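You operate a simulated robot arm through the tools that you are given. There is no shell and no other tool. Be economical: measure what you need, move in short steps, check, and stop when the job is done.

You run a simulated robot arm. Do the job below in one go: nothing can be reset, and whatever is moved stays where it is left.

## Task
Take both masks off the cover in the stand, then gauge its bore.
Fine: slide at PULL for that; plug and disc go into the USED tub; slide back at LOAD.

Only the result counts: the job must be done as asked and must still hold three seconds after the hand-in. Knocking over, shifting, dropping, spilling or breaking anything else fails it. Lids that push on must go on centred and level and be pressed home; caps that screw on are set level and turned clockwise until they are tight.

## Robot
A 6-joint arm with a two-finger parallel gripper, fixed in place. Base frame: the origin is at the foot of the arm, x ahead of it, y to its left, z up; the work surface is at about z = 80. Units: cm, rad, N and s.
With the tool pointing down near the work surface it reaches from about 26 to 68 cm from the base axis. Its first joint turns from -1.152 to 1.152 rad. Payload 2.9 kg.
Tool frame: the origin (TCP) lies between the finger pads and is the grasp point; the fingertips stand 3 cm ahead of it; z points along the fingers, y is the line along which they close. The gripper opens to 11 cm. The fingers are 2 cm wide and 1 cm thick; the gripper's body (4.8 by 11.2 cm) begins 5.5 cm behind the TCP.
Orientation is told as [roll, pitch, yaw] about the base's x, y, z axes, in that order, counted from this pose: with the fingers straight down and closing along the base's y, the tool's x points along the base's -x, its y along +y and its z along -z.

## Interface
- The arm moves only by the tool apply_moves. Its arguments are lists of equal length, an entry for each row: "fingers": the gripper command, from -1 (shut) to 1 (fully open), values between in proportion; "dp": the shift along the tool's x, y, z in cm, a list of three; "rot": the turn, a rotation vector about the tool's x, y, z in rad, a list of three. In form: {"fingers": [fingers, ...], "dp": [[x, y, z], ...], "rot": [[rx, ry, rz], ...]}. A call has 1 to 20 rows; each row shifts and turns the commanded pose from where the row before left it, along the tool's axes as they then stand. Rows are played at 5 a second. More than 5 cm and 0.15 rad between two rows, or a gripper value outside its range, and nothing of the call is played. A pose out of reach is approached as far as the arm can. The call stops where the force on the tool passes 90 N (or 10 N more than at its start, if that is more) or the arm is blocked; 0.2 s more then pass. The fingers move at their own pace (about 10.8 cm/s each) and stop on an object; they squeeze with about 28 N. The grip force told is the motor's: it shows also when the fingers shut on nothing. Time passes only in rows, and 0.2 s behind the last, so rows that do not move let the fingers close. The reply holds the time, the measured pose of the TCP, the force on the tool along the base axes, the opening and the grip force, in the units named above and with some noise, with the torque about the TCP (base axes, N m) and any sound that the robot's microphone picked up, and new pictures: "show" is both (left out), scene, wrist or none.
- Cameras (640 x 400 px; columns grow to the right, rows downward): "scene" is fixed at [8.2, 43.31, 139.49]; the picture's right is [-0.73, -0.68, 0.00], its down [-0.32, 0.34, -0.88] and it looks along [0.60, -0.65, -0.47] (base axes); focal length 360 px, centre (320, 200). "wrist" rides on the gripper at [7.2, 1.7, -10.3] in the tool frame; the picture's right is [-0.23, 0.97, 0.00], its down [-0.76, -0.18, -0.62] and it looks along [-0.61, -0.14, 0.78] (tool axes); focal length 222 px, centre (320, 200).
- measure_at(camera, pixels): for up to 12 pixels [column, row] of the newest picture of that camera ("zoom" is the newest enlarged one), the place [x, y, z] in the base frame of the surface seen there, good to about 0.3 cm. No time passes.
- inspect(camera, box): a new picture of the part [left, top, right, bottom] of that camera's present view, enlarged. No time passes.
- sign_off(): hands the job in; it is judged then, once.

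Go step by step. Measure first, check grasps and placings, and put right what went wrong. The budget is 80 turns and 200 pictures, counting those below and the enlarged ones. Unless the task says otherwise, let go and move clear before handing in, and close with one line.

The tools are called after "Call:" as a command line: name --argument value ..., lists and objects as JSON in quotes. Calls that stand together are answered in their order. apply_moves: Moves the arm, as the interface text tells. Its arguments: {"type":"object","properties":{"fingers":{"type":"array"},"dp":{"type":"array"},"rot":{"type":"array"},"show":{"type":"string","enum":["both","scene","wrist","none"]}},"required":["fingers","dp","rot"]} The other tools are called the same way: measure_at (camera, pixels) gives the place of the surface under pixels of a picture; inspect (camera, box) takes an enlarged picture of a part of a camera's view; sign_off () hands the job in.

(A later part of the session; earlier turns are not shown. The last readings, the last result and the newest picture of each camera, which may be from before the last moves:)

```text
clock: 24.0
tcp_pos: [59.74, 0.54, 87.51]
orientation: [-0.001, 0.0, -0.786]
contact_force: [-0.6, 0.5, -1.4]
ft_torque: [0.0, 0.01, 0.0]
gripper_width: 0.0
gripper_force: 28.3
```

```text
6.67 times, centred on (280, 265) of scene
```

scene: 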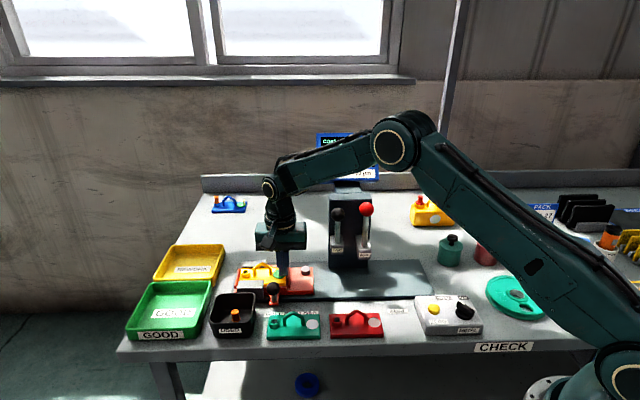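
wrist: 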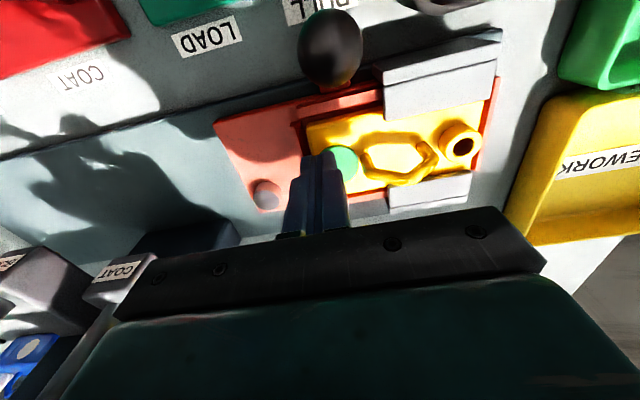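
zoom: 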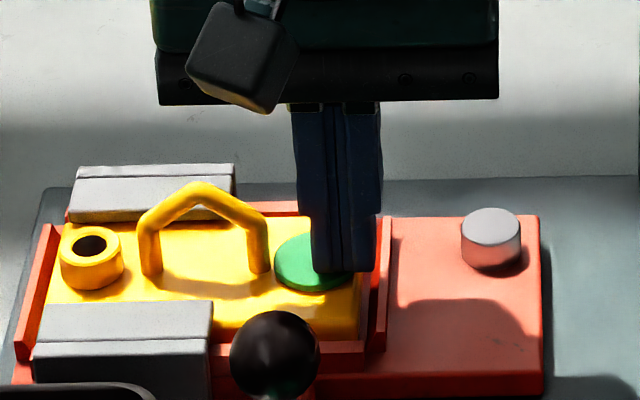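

The opening reads 0.0, so the tab may be very thin or missed. I'll lift slightly and look.

Call:
apply_moves --fingers '[-1, -1, -1]' --dp '[[0, 0, -0.5], [0, 0, -1], [0, 0, -1]]' --rot '[[0, 0, 0], [0, 0, 0], [0, 0, 0]]'

Call:
inspect --camera "scene" --box '[232, 235, 328, 295]'

Call:
inspect --camera "wrist" --box '[240, 80, 400, 180]'

```text
clock: 24.8
tcp_pos: [59.62, 0.6, 90.1]
orientation: [0.0, 0.002, -0.788]
contact_force: [0.3, 0.2, -0.1]
ft_torque: [-0.02, 0.0, -0.01]
gripper_width: 0.0
gripper_force: 27.9
heard: snap
```

scene: 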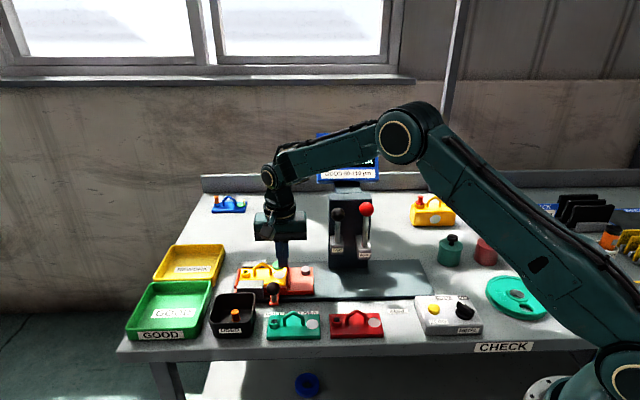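
wrist: 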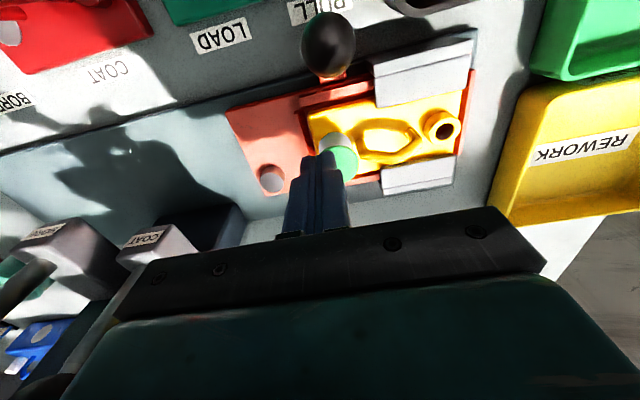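

```text
6.67 times, centred on (280, 265) of scene
```

zoom: 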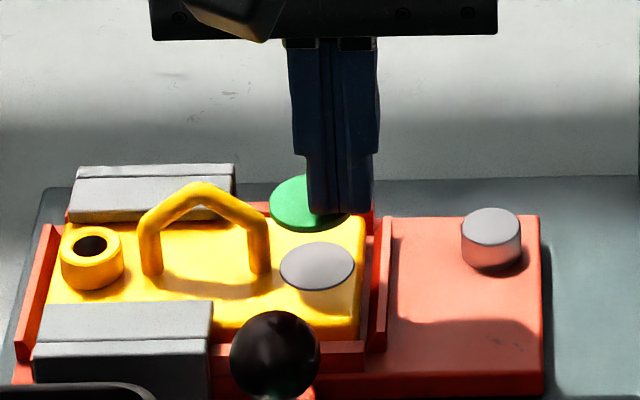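

```text
4.00 times, centred on (320, 130) of wrist
```

zoom: 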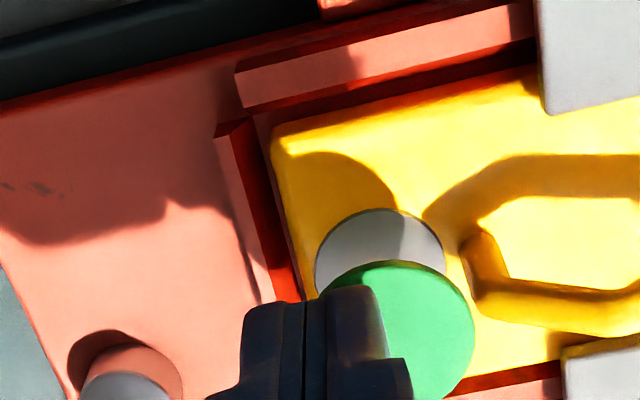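

The disc is off and hangs from the fingers, with the grey spot bare. I'll carry it to the tub and place it on the front side, beside the plug.

Call:
apply_moves --fingers '[-1, -1, -1, -1, -1, -1, -1, -1, -1]' --dp '[[0, 0, -3], [0, 0, -2], [3, 2, 0], [3.2, 2, 0], [3.2, 2, 0], [3.3, 2.1, 0], [0, 0, 2.5], [0, 0, 2.5], [0, 0, 0]]' --rot '[[0, 0, 0], [0, 0, 0], [0, 0, 0], [0, 0, 0], [0, 0, 0], [0, 0, 0], [0, 0, 0], [0, 0, 0], [0, 0, 0]]'

Call:
inspect --camera "scene" --box '[190, 265, 286, 345]'

Call:
inspect --camera "wrist" --box '[240, 60, 432, 180]'

```text
clock: 26.8
tcp_pos: [56.46, 15.29, 89.86]
orientation: [0.001, 0.001, -0.788]
contact_force: [0.4, -0.6, -0.2]
ft_torque: [-0.03, -0.01, 0.01]
gripper_width: 0.02
gripper_force: 28.1
```

scene: 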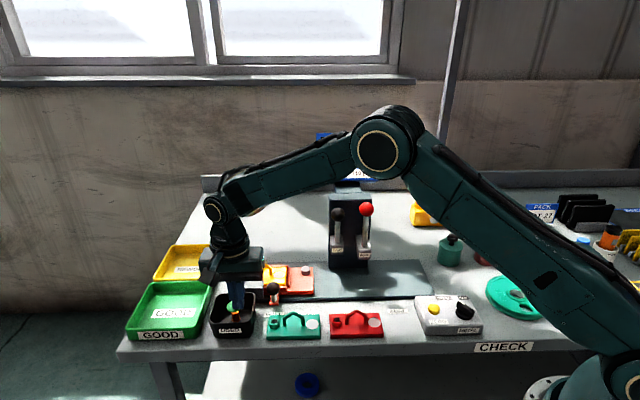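
wrist: 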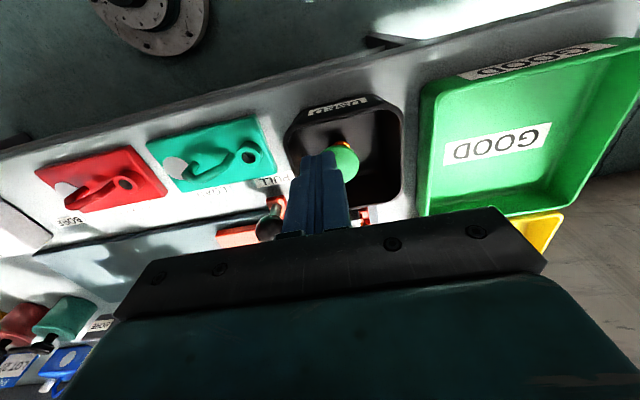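

```text
5.00 times, centred on (238, 305) of scene
```

zoom: 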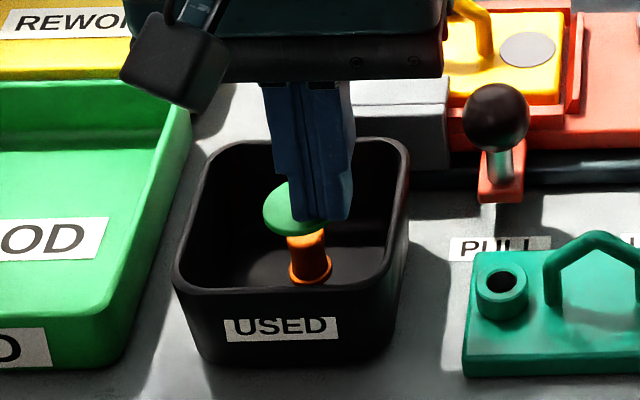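

```text
3.33 times, centred on (336, 120) of wrist
```

zoom: 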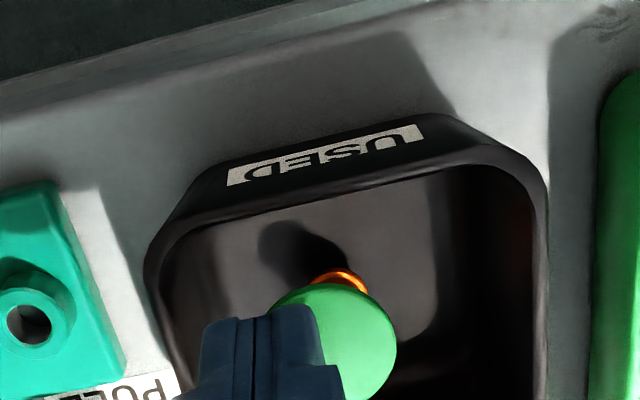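

Call:
apply_moves --fingers '[-1, -1, -1, -0.85, -0.8, -0.8, -0.8, -0.8, -0.8, -0.8]' --dp '[[0.2, -0.4, 0], [0, 0, 2], [0, 0, 1.6], [0, 0, 0], [0, 0, 0], [0, 0, 0], [0, 0, -2], [0, 0, -4], [0, 0, -4], [0, 0, 0]]' --rot '[[0, 0, 0], [0, 0, 0], [0, 0, 0], [0, 0, 0], [0, 0, 0], [0, 0, 0], [0, 0, 0], [0, 0, 0], [0, 0, 0], [0, 0, 0]]'

Call:
inspect --camera "scene" --box '[190, 245, 318, 345]'

```text
clock: 29.0
tcp_pos: [55.97, 15.11, 96.35]
orientation: [0.001, 0.0, -0.787]
contact_force: [0.1, -0.3, -0.5]
ft_torque: [-0.03, 0.0, -0.01]
gripper_width: 1.1
gripper_force: 0.0
```

scene: 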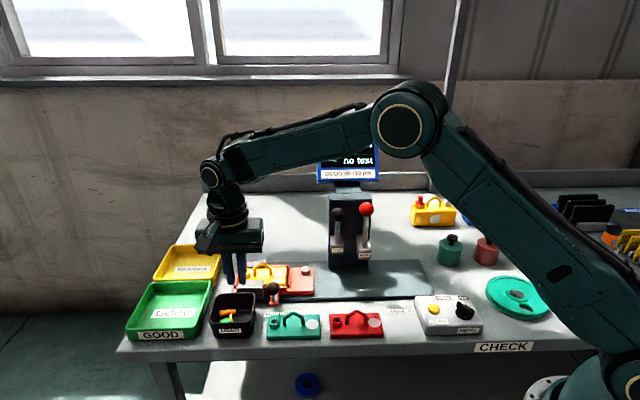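
wrist: 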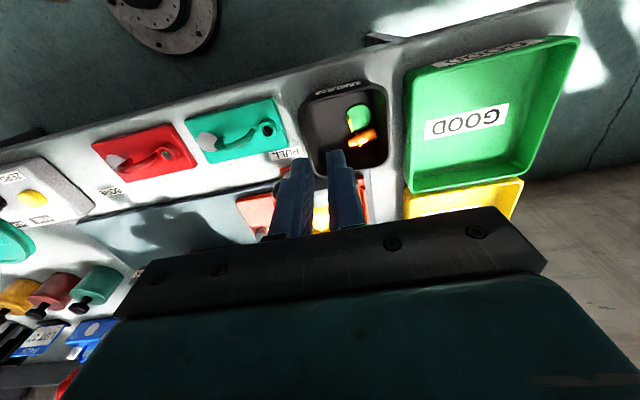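

```text
4.00 times, centred on (254, 295) of scene
```

zoom: 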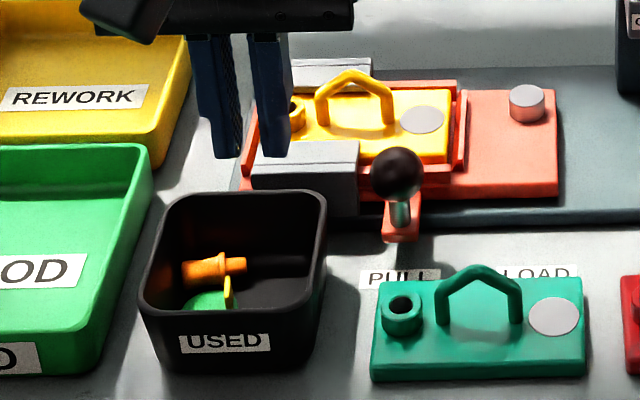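

Both masks are in the USED tub. Next I'll go back to the knob at (56.2, 6.2) and grip it.

Call:
apply_moves --fingers '[0, 0, 0, 0, 0, 0, 0, -1, -1, -1, -1]' --dp '[[-3.2, -3, 0], [-3.25, -3.06, 0], [0, 0, 3], [0, 0, 3], [0, 0, 2], [0, 0, 1.2], [0, 0, 0], [0, 0, 0], [0, 0, 0], [0, 0, 0], [0, 0, 0]]' --rot '[[0, 0, 0], [0, 0, 0], [0, 0, 0], [0, 0, 0], [0, 0, 0], [0, 0, 0], [0, 0, 0], [0, 0, 0], [0, 0, 0], [0, 0, 0], [0, 0, 0]]'

```text
clock: 31.4
tcp_pos: [56.28, 6.29, 87.21]
orientation: [0.001, -0.001, -0.785]
contact_force: [3.8, 2.1, -3.7]
ft_torque: [-0.27, -0.51, 0.12]
gripper_width: 2.89
gripper_force: 45.2
```

scene: 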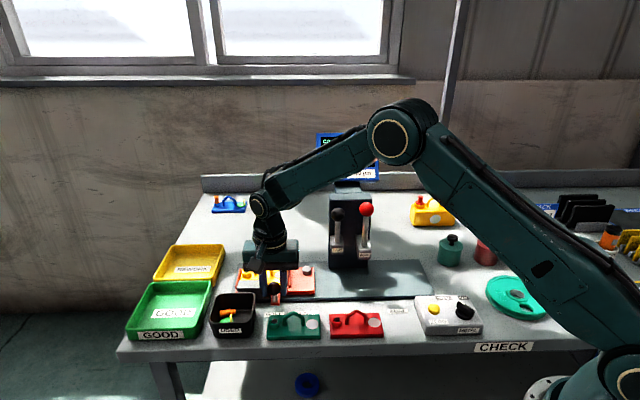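
wrist: 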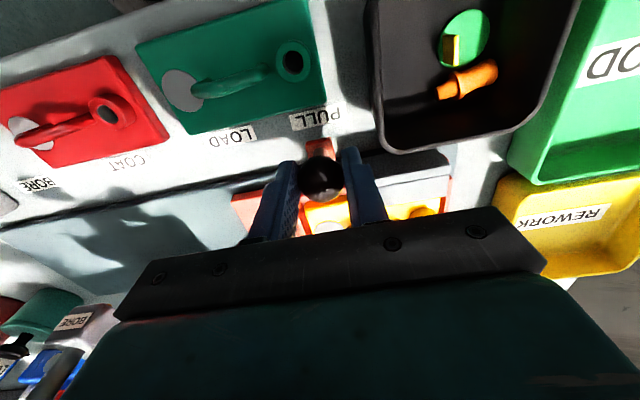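

The knob is gripped. I'll slide towards BORE, with a first leg of about 17 cm to COAT.

Call:
apply_moves --fingers '[-1, -1, -1, -1, -1, -1, -1, -1, -1, -1, -1, -1, -1, -1, -1, -1, -1, -1]' --dp '[[0, -0.8, 0], [0, -1, 0], [0, -1, 0], [0, -1, 0], [0, -1, 0], [0, -1, 0], [0, -1, 0], [0, -1, 0], [0, -1, 0], [0, -1, 0], [0, -1, 0], [0, -1, 0], [0, -1, 0], [0, -1, 0], [0, -1, 0], [0, -1, 0], [0, -1, 0], [0, -0.4, 0]]' --rot '[[0, 0, 0], [0, 0, 0], [0, 0, 0], [0, 0, 0], [0, 0, 0], [0, 0, 0], [0, 0, 0], [0, 0, 0], [0, 0, 0], [0, 0, 0], [0, 0, 0], [0, 0, 0], [0, 0, 0], [0, 0, 0], [0, 0, 0], [0, 0, 0], [0, 0, 0], [0, 0, 0]]'

```text
clock: 35.2
tcp_pos: [44.14, -5.95, 87.21]
orientation: [-0.001, 0.0, -0.786]
contact_force: [6.3, -6.1, -12.8]
ft_torque: [0.03, 0.13, -0.11]
gripper_width: 2.91
gripper_force: 44.9
```

scene: 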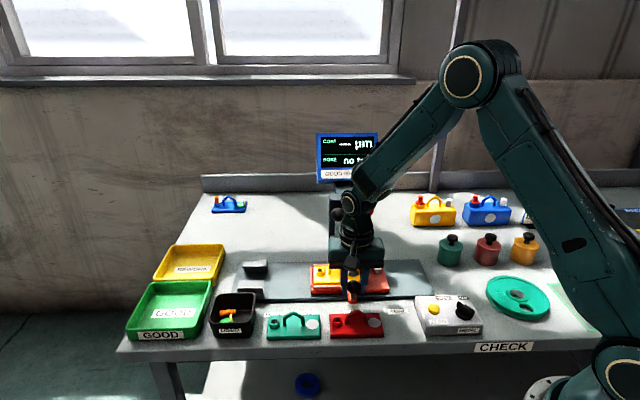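
wrist: 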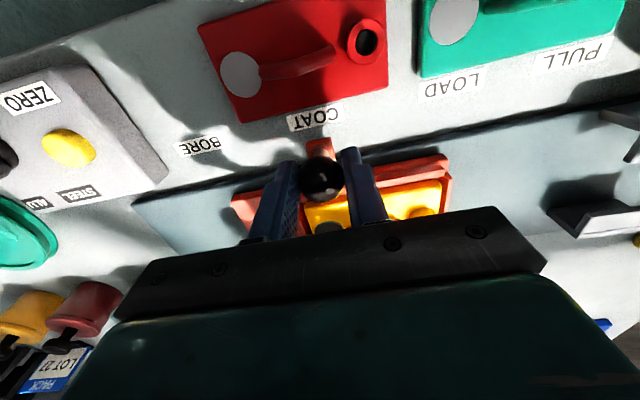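

Call:
apply_moves --fingers '[-1, -1, -1, -1, -1, -1, -1, -1, -1, -1, -1]' --dp '[[-0.1, -0.8, -0.1], [0, -1, 0], [0, -1, 0], [0, -1, 0], [0, -1, 0], [0, -1, 0], [0, -1, 0], [0, -1, 0], [0, -1, 0], [0, -1.2, 0], [0, 0, 0]]' --rot '[[0, 0, 0], [0, 0, 0], [0, 0, 0], [0, 0, 0], [0, 0, 0], [0, 0, 0], [0, 0, 0], [0, 0, 0], [0, 0, 0], [0, 0, 0], [0, 0, 0]]'

Call:
inspect --camera "scene" --box '[310, 180, 470, 320]'

```text
clock: 37.6
tcp_pos: [37.05, -13.09, 87.31]
orientation: [0.0, 0.003, -0.786]
contact_force: [-4.4, 7.1, -26.7]
ft_torque: [0.51, 0.48, -0.1]
gripper_width: 2.92
gripper_force: 44.7
```

scene: 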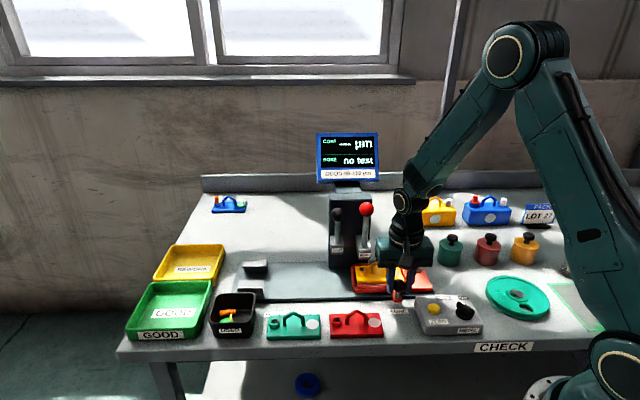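
wrist: 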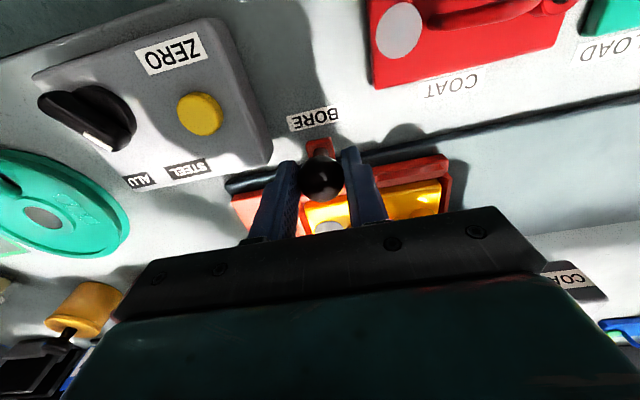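

```text
2.86 times, centred on (390, 250) of scene
```

zoom: 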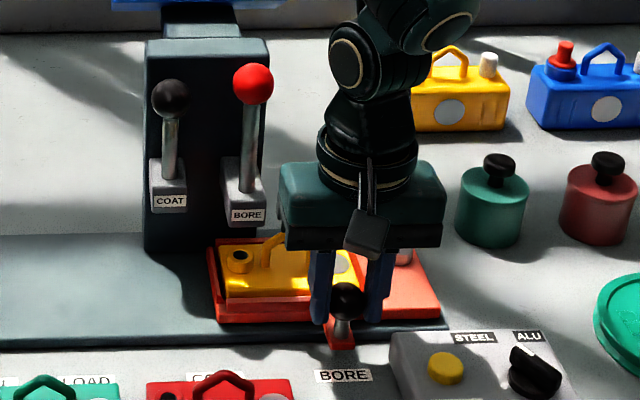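

The slide is at the BORE label (u=16.94) with the bore below the BORE head. I'll release, rise and look at the levers.

Call:
apply_moves --fingers '[0, 0, 0, 0, 0, 0, 0, 0]' --dp '[[0, 0, 0], [0, 0, 0], [0, 0, -3], [0, 0, -4.5], [0, 0, -4.5], [0, 0, -4.5], [4, 0, 0], [0, 0, 0]]' --rot '[[0, 0, 0], [0, 0, 0], [0, 0, 0], [0, 0, 0], [0, 0, 0], [0, 0, 0], [0, 0, 0], [0, 0, 0]]'

Call:
inspect --camera "scene" --box '[310, 180, 438, 310]'

Call:
inspect --camera "wrist" --box '[270, 70, 510, 220]'

```text
clock: 39.4
tcp_pos: [34.27, -10.29, 103.72]
orientation: [0.001, 0.001, -0.787]
contact_force: [0.3, -0.1, -0.7]
ft_torque: [-0.06, 0.01, -0.02]
gripper_width: 5.51
gripper_force: 0.1
```

scene: 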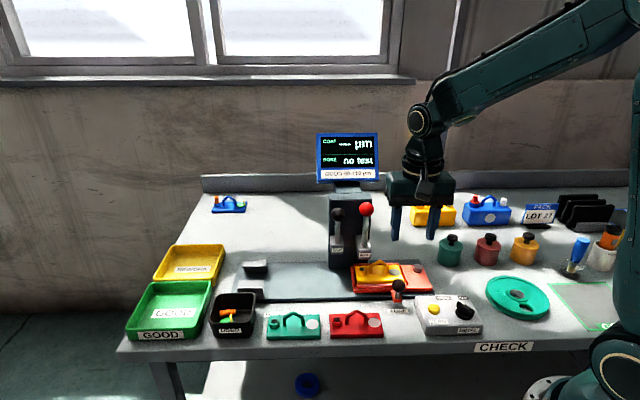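
wrist: 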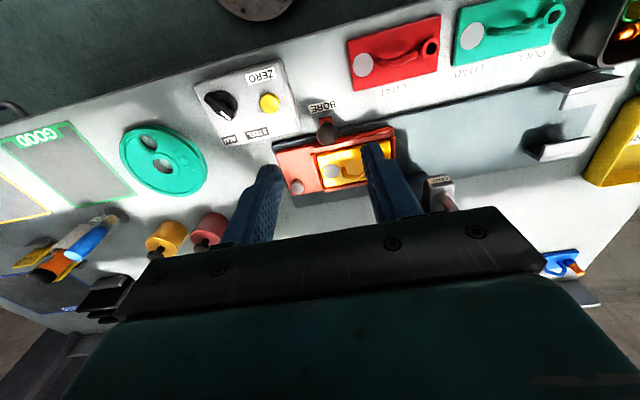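

```text
3.08 times, centred on (374, 245) of scene
```

zoom: 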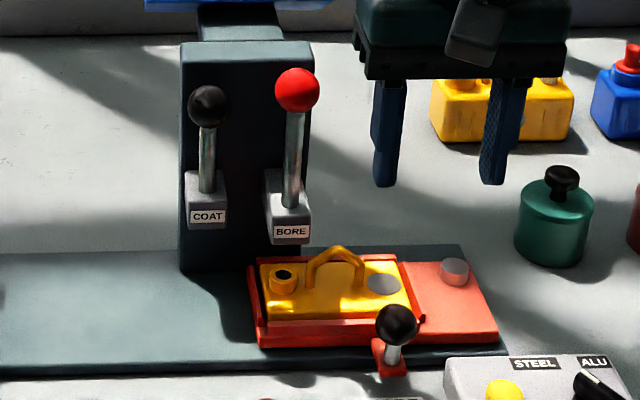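

```text
2.67 times, centred on (390, 145) of wrist
```

zoom: 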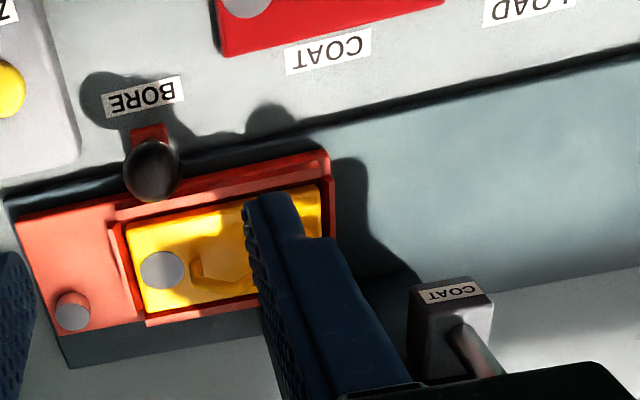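

Call:
measure_at --camera "zoom" --pixels '[[297, 92], [294, 130], [291, 165], [290, 195], [275, 205], [305, 215], [290, 232], [207, 104], [208, 150], [207, 180], [240, 130], [282, 275]]'

Call:
inspect --camera "scene" --box '[340, 195, 388, 265]'

```text
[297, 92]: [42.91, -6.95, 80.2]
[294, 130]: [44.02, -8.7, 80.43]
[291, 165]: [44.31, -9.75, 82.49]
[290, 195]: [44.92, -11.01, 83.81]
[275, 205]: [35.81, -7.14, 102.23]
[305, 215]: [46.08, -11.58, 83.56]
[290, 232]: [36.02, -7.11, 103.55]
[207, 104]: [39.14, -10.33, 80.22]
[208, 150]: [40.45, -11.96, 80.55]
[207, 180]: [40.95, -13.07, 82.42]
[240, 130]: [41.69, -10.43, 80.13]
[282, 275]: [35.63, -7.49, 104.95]
```

```text
5.71 times, centred on (364, 230) of scene
```

zoom: 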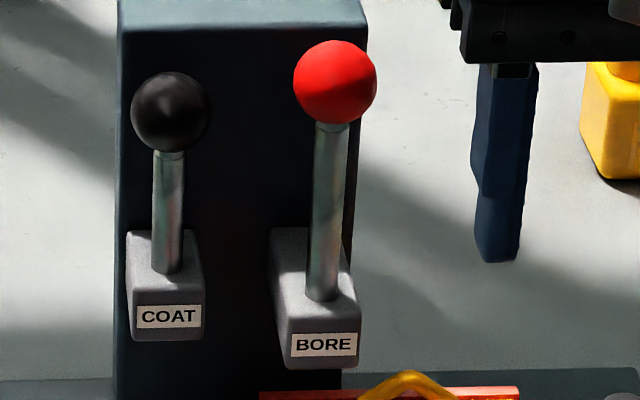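

The last zoom was the wrist one, so those pixels were mismatched. I'll measure again on the new scene zoom.

Call:
measure_at --camera "zoom" --pixels '[[335, 80], [333, 140], [330, 190], [325, 240], [321, 290], [300, 245], [325, 343], [290, 325], [170, 110], [168, 200], [168, 265], [230, 200]]'

```text
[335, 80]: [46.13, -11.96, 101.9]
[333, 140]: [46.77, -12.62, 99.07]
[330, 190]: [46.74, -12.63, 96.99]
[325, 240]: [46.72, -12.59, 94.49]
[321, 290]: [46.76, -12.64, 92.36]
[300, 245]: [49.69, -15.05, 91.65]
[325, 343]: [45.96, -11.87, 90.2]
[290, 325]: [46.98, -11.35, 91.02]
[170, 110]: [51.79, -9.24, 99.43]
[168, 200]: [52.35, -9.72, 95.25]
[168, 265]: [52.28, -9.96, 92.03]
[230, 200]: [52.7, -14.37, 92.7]
```

The BORE shaft is vertical at (47.0, -12.9) and directly above the bore, with its ball centre at z≈101.3. It looks like a push-down plunger, so I'll hover over the red ball first.

Call:
apply_moves --fingers '[-0.2, -0.2, -0.2, -0.2, -0.2, -0.2, -0.2, -0.2]' --dp '[[0, 0, -3.5], [0, 0, -3.5], [-3.6, 2.4, 0], [-3.6, 2.4, 0], [-3.7, 2.35, 0], [0, 0, 2], [0, 0, 0], [0, 0, 0]]' --rot '[[0, 0, 0], [0, 0, 0], [0, 0, 0], [0, 0, 0], [0, 0, 0], [0, 0, 0], [0, 0, 0], [0, 0, 0]]'

Call:
inspect --camera "scene" --box '[310, 150, 438, 280]'

Call:
inspect --camera "wrist" --box '[240, 80, 432, 220]'

```text
clock: 41.2
tcp_pos: [47.19, -12.92, 108.84]
orientation: [0.0, 0.0, -0.788]
contact_force: [0.1, 0.6, -0.6]
ft_torque: [0.02, 0.0, 0.02]
gripper_width: 4.42
gripper_force: 0.0
```

scene: 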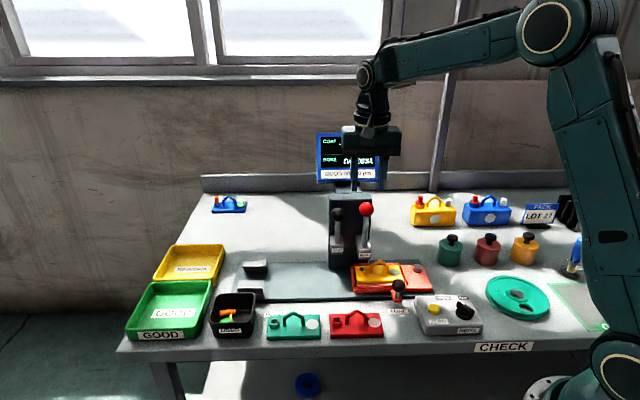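
wrist: 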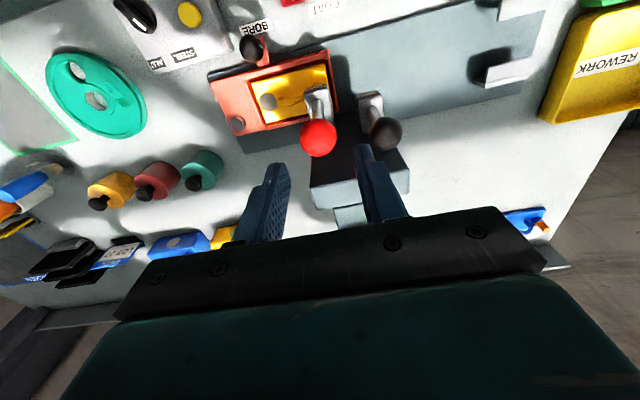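

```text
3.08 times, centred on (374, 215) of scene
```

zoom: 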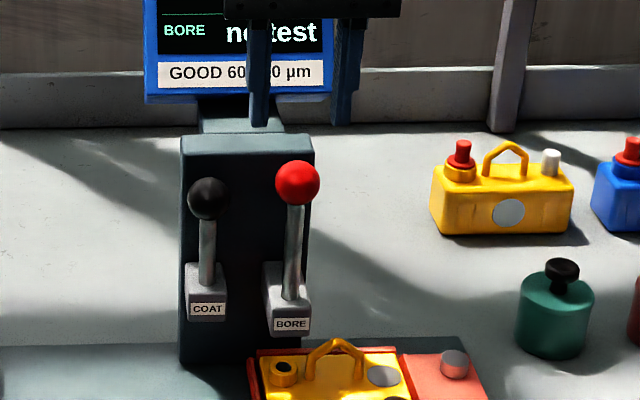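

```text
2.86 times, centred on (336, 150) of wrist
```

zoom: 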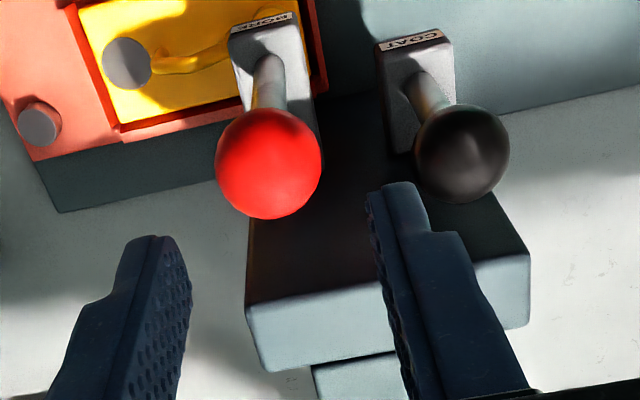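

Call:
apply_moves --fingers '[-0.2, -0.2, -0.2, -1, -1, -1, -1]' --dp '[[0.1, -0.1, 3], [0, 0, 2.3], [0, 0, 1], [0, 0, 0], [0, 0, 0], [0, 0, 0], [0, 0, 0]]' --rot '[[0, 0, 0], [0, 0, 0], [0, 0, 0], [0, 0, 0], [0, 0, 0], [0, 0, 0], [0, 0, 0]]'

Call:
inspect --camera "scene" --box '[310, 150, 438, 280]'

```text
clock: 42.8
tcp_pos: [46.89, -12.86, 102.57]
orientation: [-0.001, 0.0, -0.787]
contact_force: [-5.9, -5.5, 1.0]
ft_torque: [-0.07, 0.1, -0.05]
gripper_width: 3.05
gripper_force: 45.3
```

scene: 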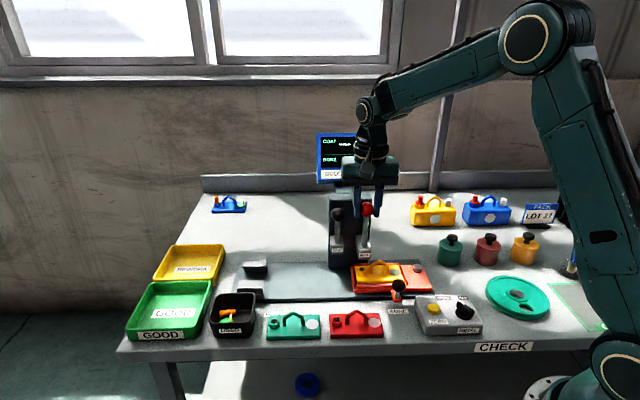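
wrist: 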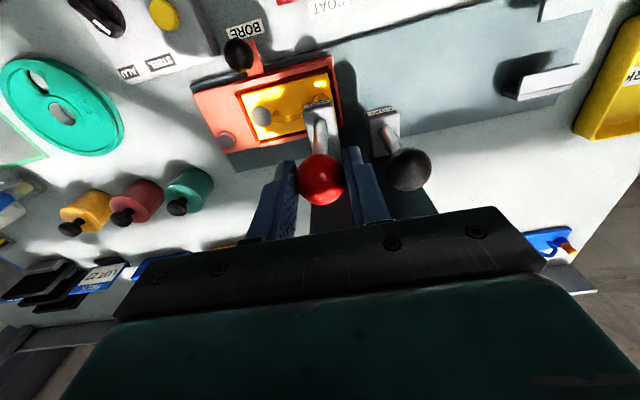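

```text
3.08 times, centred on (374, 215) of scene
```

zoom: 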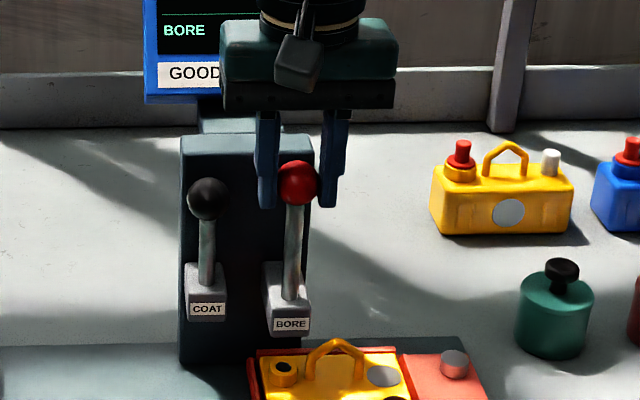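

The red ball is gripped (opening 3.05). I'll press down gently to test the motion.

Call:
apply_moves --fingers '[-1, -1, -1, -1]' --dp '[[0, 0, 0.3], [0, 0, 0.3], [0, 0, 0.4], [0, 0, 0]]' --rot '[[0, 0, 0], [0, 0, 0], [0, 0, 0], [0, 0, 0]]' --show "scene"

Call:
inspect --camera "scene" --box '[310, 150, 438, 280]'

```text
clock: 43.8
tcp_pos: [46.77, -12.88, 101.51]
orientation: [0.001, 0.0, -0.788]
contact_force: [-7.9, -10.6, 2.2]
ft_torque: [-0.13, 0.1, 0.0]
gripper_width: 3.07
gripper_force: 45.2
```

scene: 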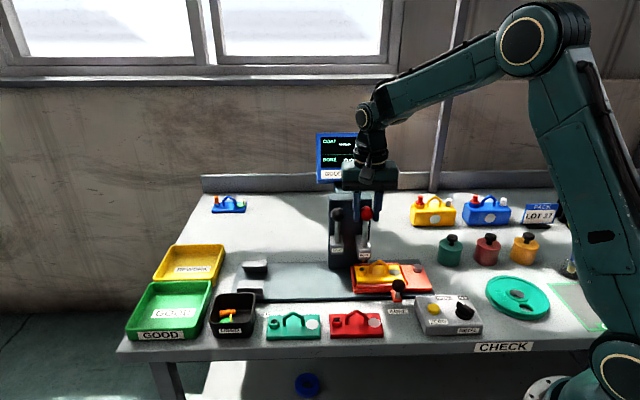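

```text
3.08 times, centred on (374, 215) of scene
```

zoom: 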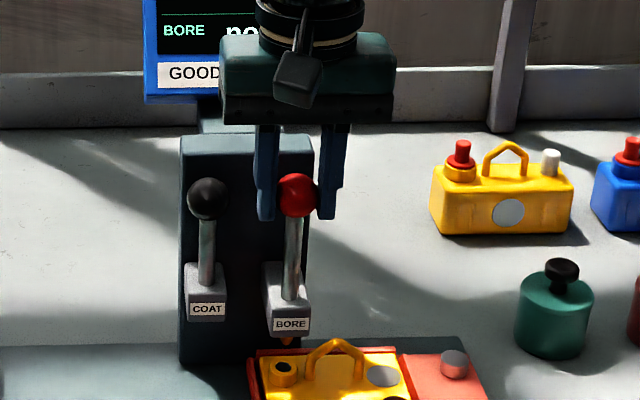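

A brass tip emerges below the BORE box, so it is a push-down plunger. I'll keep lowering it slowly.

Call:
apply_moves --fingers '[-1, -1, -1, -1, -1, -1]' --dp '[[0, -0.15, 0.4], [0, 0, 0.4], [0, 0, 0.4], [0, 0, 0.4], [0, 0, 0.4], [0, 0, 0]]' --rot '[[0, 0, 0], [0, 0, 0], [0, 0, 0], [0, 0, 0], [0, 0, 0], [0, 0, 0]]' --show "scene"

Call:
inspect --camera "scene" --box '[310, 130, 438, 280]'

```text
clock: 45.2
tcp_pos: [46.83, -12.97, 99.57]
orientation: [0.001, -0.002, -0.786]
contact_force: [3.9, 0.6, 3.5]
ft_torque: [-0.18, -0.29, 0.07]
gripper_width: 3.07
gripper_force: 44.8
```

scene: 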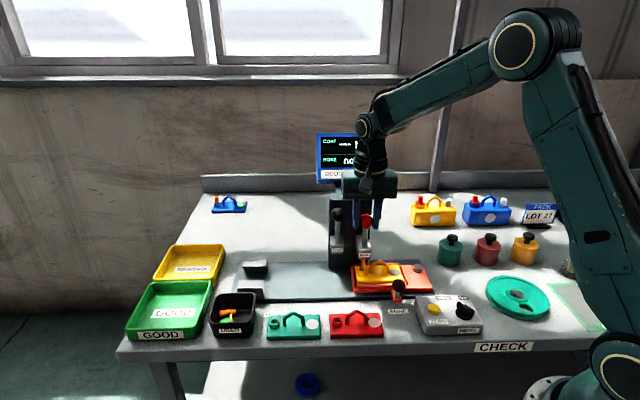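

```text
2.67 times, centred on (374, 205) of scene
```

zoom: 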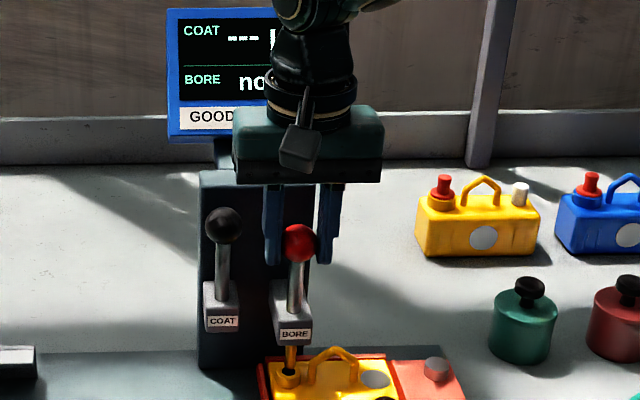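

Call:
inspect --camera "scene" --box '[346, 235, 394, 285]'

Call:
apply_moves --fingers '[-1, -1, -1, -1]' --dp '[[0, 0, 0.3], [0, 0, 0.3], [0, 0, 0.3], [0, 0, 0]]' --rot '[[0, 0, 0], [0, 0, 0], [0, 0, 0], [0, 0, 0]]' --show "scene"

Call:
inspect --camera "scene" --box '[346, 235, 394, 285]'

```text
8.00 times, centred on (370, 260) of scene
```

zoom: 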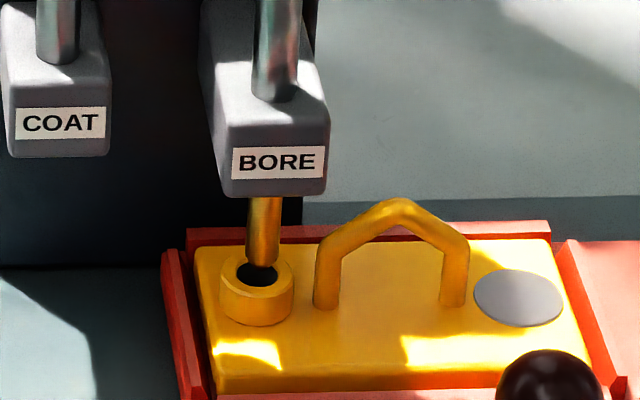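

```text
clock: 46.2
tcp_pos: [46.81, -12.9, 98.61]
orientation: [-0.001, 0.0, -0.785]
contact_force: [6.4, 4.5, 3.6]
ft_torque: [-0.05, -0.17, 0.01]
gripper_width: 3.07
gripper_force: 44.8
```

scene: 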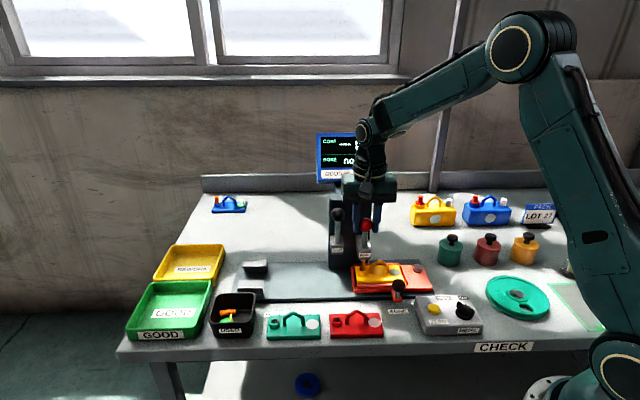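

```text
8.00 times, centred on (370, 260) of scene
```

zoom: 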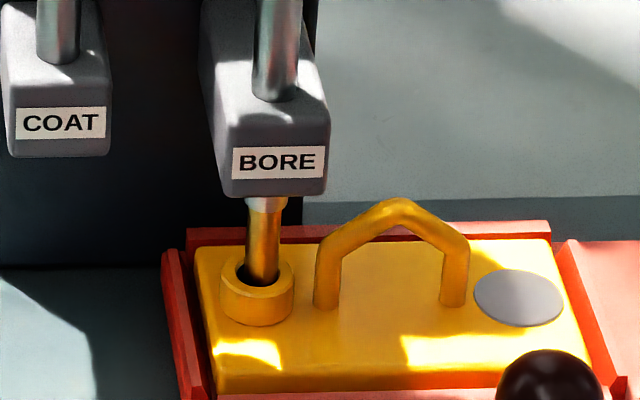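

The probe enters the bore cleanly, and a thicker step follows above it. I'll continue down until it stops or reads.

Call:
apply_moves --fingers '[-1, -1, -1, -1, -1]' --dp '[[0, -0.05, 0.3], [0, 0, 0.3], [0, 0, 0.3], [0, 0, 0.3], [0, 0, 0]]' --rot '[[0, 0, 0], [0, 0, 0], [0, 0, 0], [0, 0, 0], [0, 0, 0]]' --show "none"

Call:
inspect --camera "scene" --box '[310, 130, 406, 285]'

```text
clock: 47.4
tcp_pos: [46.91, -13.08, 97.71]
orientation: [0.004, -0.007, -0.782]
contact_force: [8.2, 14.6, 31.3]
ft_torque: [0.03, -0.32, 0.1]
gripper_width: 3.09
gripper_force: 44.9
```

```text
2.58 times, centred on (358, 208) of scene
```

zoom: 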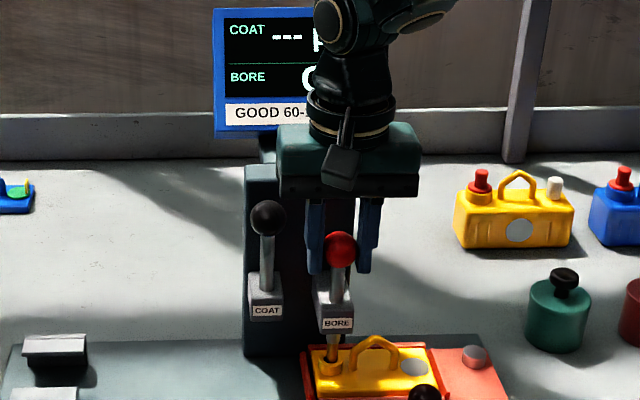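

The display now shows a reading starting "G…" and the probe bottomed at 31 N. I'll raise the plunger back to its original height.

Call:
apply_moves --fingers '[-1, -1, -1, -1, -1, -1, -1, -1, -1]' --dp '[[0, 0, -0.4], [0, 0, -0.6], [0, 0, -0.7], [0, 0, -0.7], [0, 0, -0.7], [0, 0, -0.7], [0, 0, -0.7], [0, 0, -0.6], [0, 0, 0]]' --rot '[[0, 0, 0], [0, 0, 0], [0, 0, 0], [0, 0, 0], [0, 0, 0], [0, 0, 0], [0, 0, 0], [0, 0, 0], [0, 0, 0]]' --show "scene"

Call:
inspect --camera "scene" --box '[310, 130, 406, 285]'

```text
clock: 49.4
tcp_pos: [46.76, -12.97, 102.24]
orientation: [0.002, 0.001, -0.784]
contact_force: [29.1, 8.7, -26.2]
ft_torque: [0.04, -0.15, -0.02]
gripper_width: 3.07
gripper_force: 45.2
```

scene: 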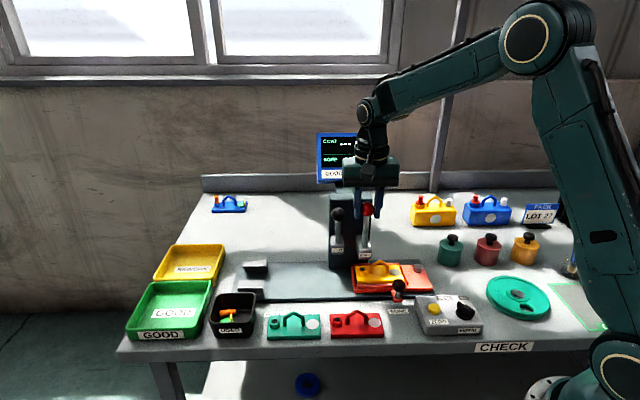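

```text
2.58 times, centred on (358, 208) of scene
```

zoom: 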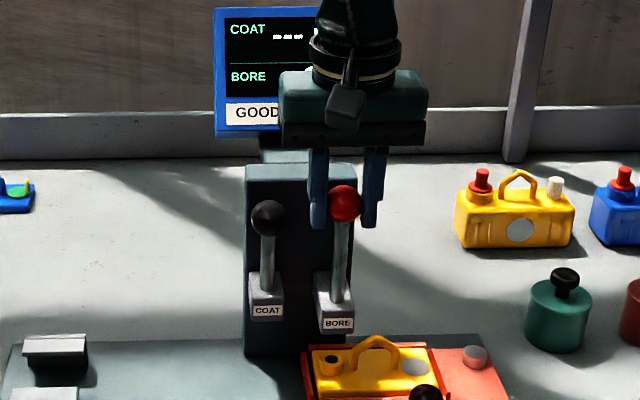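

The plunger is back at its top stop. I'll release it, rise, move clear to the front and read the display.

Call:
apply_moves --fingers '[-0.3, -0.3, -0.3, -0.2, -0.2, -0.2, -0.2, -0.2, -0.2, -0.2]' --dp '[[0, 0, 0], [0, 0, 0], [0, 0, -2], [0, 0, -3], [0, 0, -2.5], [3.7, -2.5, 0], [3.7, -2.5, 0], [0, -2.3, 0], [0, 0, 4.5], [0, 0, 4.5]]' --rot '[[0, 0, 0], [0, 0, 0], [0, 0, 0], [0, 0, 0], [0, 0, 0], [0, 0, 0], [0, 0, 0], [0, 0, 0], [0, 0, 0], [0, 0, 0]]'

Call:
inspect --camera "scene" --box '[310, 125, 390, 190]'

Call:
inspect --camera "scene" --box '[310, 180, 438, 310]'

```text
clock: 51.6
tcp_pos: [36.23, -13.23, 101.11]
orientation: [-0.001, 0.001, -0.787]
contact_force: [0.5, 0.5, 0.6]
ft_torque: [-0.02, -0.03, 0.01]
gripper_width: 4.41
gripper_force: 0.1
```

scene: 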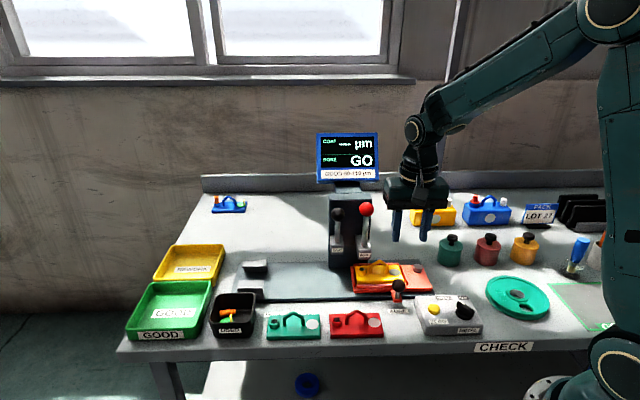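
wrist: 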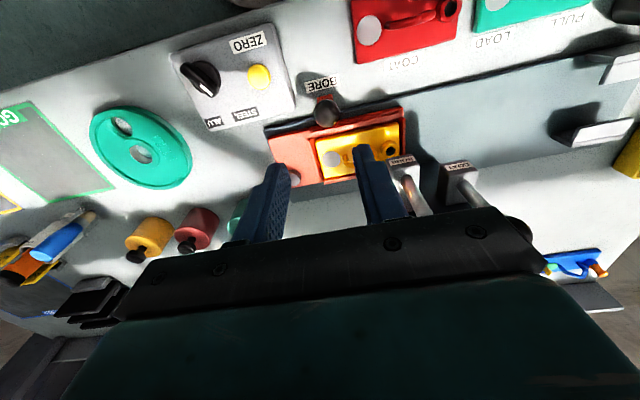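

```text
6.15 times, centred on (350, 158) of scene
```

zoom: 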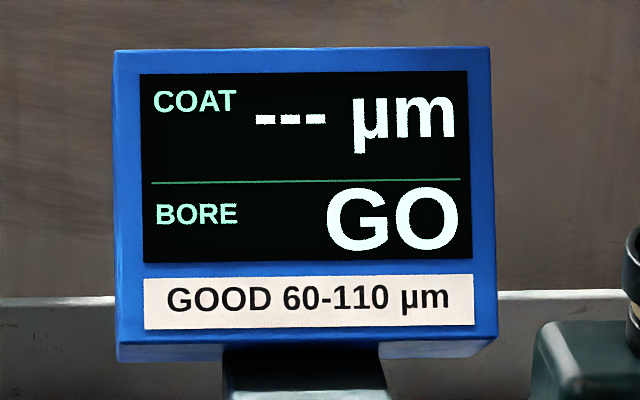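

```text
3.08 times, centred on (374, 245) of scene
```

zoom: 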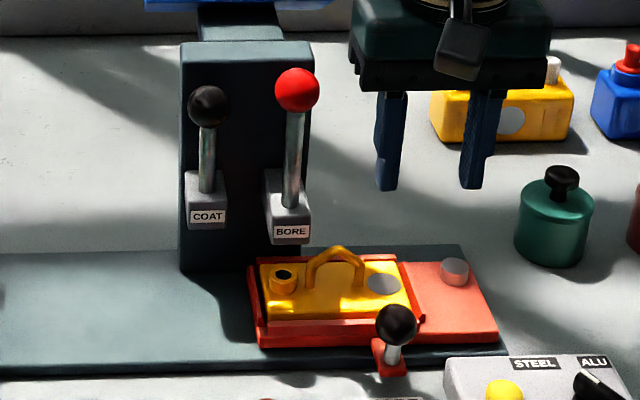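

The display reads BORE: GO, and the plunger is up. I'll grip the knob at (37.05, -13.1) to return the slide to LOAD.

Call:
apply_moves --fingers '[0, 0, 0, 0, 0, -1, -1, -1, -1]' --dp '[[-0.45, 0.68, 3], [0, 0, 4], [0, 0, 4], [0, 0, 2.9], [0, 0, 0], [0, 0, 0], [0, 0, 0], [0, 0, 0], [0, 0, 0]]' --rot '[[0, 0, 0], [0, 0, 0], [0, 0, 0], [0, 0, 0], [0, 0, 0], [0, 0, 0], [0, 0, 0], [0, 0, 0], [0, 0, 0]]'

```text
clock: 53.6
tcp_pos: [37.13, -12.9, 87.09]
orientation: [0.001, 0.0, -0.788]
contact_force: [-1.1, -4.4, -10.3]
ft_torque: [-0.4, -0.25, -0.05]
gripper_width: 2.9
gripper_force: 44.9
```

scene: 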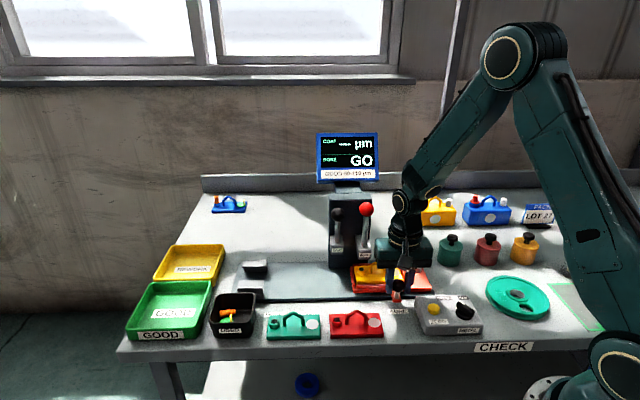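
wrist: 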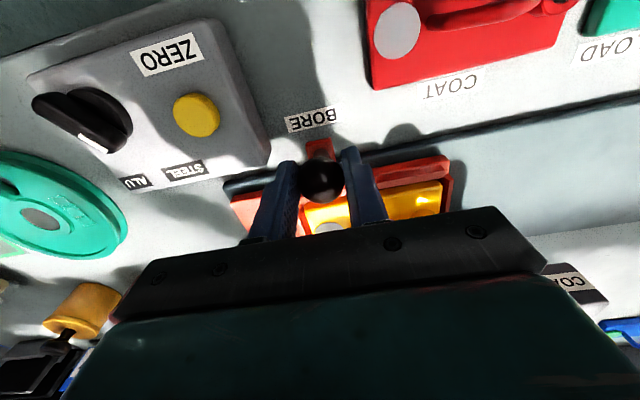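

Call:
apply_moves --fingers '[-1, -1, -1, -1, -1, -1, -1, -1, -1, -1, -1, -1, -1, -1, -1, -1, -1, -1, -1, -1]' --dp '[[0, 0.8, 0], [0, 1.0, 0], [0, 1.0, 0], [0, 1.0, 0], [0, 1.0, 0], [0, 1.0, 0], [0, 1.0, 0], [0, 1.0, 0], [0, 1.0, 0], [0, 1.1, 0], [0, 1.1, 0], [0, 1.1, 0], [0, 1.1, 0], [0, 1.1, 0], [0, 1.1, 0], [0, 1.1, 0], [0, 1.1, 0], [0, 1.1, 0], [0, 1.1, 0], [0, 0, 0]]' --rot '[[0, 0, 0], [0, 0, 0], [0, 0, 0], [0, 0, 0], [0, 0, 0], [0, 0, 0], [0, 0, 0], [0, 0, 0], [0, 0, 0], [0, 0, 0], [0, 0, 0], [0, 0, 0], [0, 0, 0], [0, 0, 0], [0, 0, 0], [0, 0, 0], [0, 0, 0], [0, 0, 0], [0, 0, 0], [0, 0, 0]]'

```text
clock: 57.8
tcp_pos: [51.19, 1.25, 87.25]
orientation: [0.0, -0.001, -0.786]
contact_force: [8.2, -11.2, -1.5]
ft_torque: [-0.37, -0.31, 0.07]
gripper_width: 2.89
gripper_force: 44.8
```

scene: 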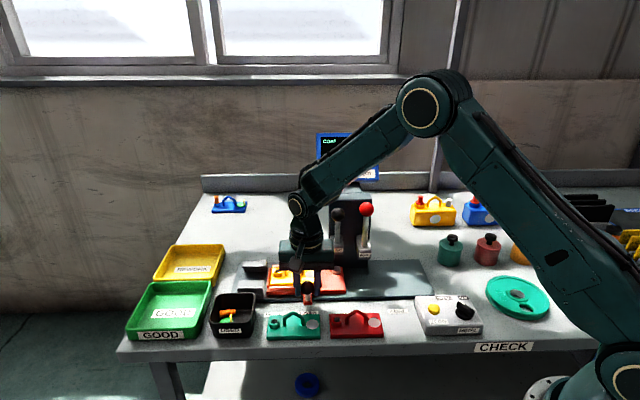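
wrist: 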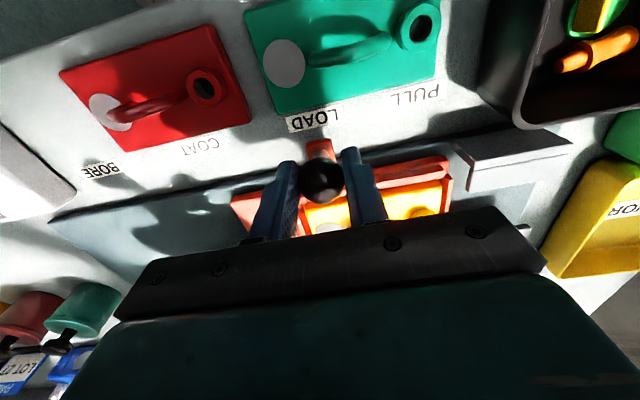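

The slide is back at LOAD (u=37.1, in line with the label and its starting place). I'll release and rise clear.

Call:
apply_moves --fingers '[0, 0, 0, 0, 0, 0, 0, 0, 0]' --dp '[[0, 0, 0], [0, 0, 0], [0, 0, 0], [0, 0, -3], [0, 0, -4.5], [0, 0, -4.5], [0, 0, -4.5], [0, 0, -4.5], [0, 0, 0]]' --rot '[[0, 0, 0], [0, 0, 0], [0, 0, 0], [0, 0, 0], [0, 0, 0], [0, 0, 0], [0, 0, 0], [0, 0, 0], [0, 0, 0]]'

Call:
inspect --camera "scene" --box '[200, 180, 440, 340]'

Call:
inspect --camera "scene" --box '[310, 125, 390, 190]'

Call:
measure_at --camera "scene" --pixels '[[307, 287]]'

```text
clock: 59.8
tcp_pos: [51.09, 1.35, 108.15]
orientation: [0.001, 0.001, -0.787]
contact_force: [-0.1, 1.1, 0.1]
ft_torque: [0.0, 0.0, -0.04]
gripper_width: 5.48
gripper_force: 0.0
```

scene: 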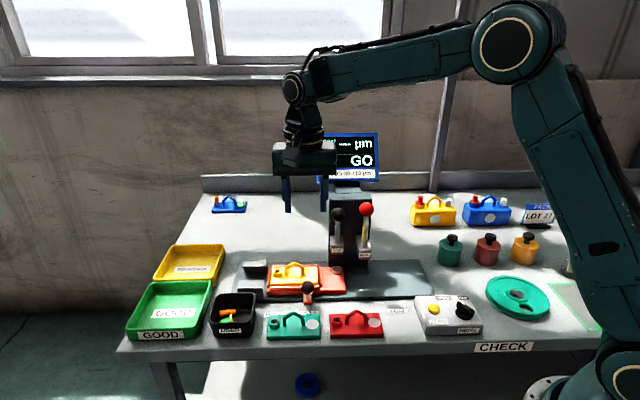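
wrist: 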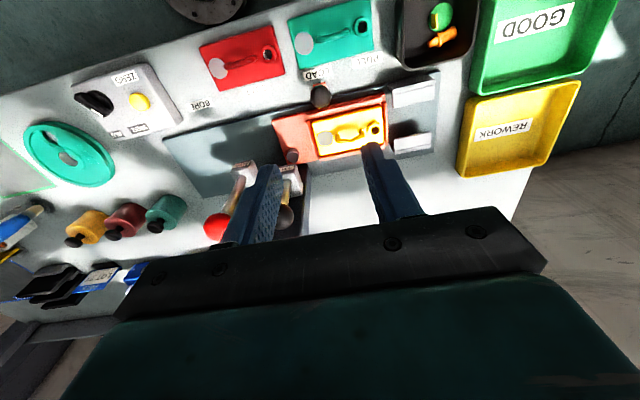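

```text
2.50 times, centred on (320, 260) of scene
```

zoom: 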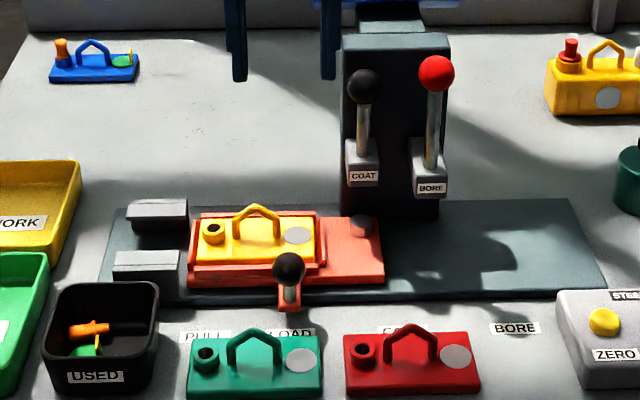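

```text
6.15 times, centred on (350, 158) of scene
```

zoom: 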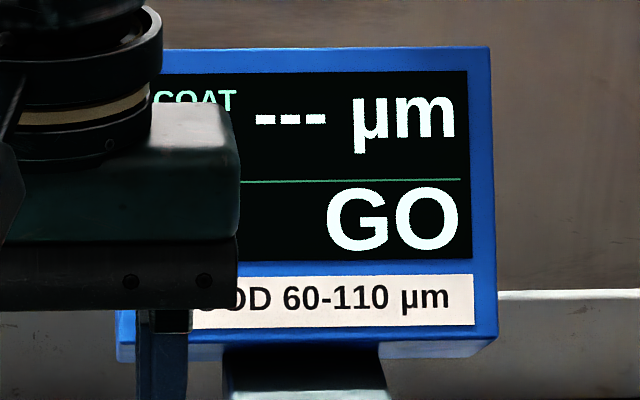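

```text
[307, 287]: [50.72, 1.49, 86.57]
```

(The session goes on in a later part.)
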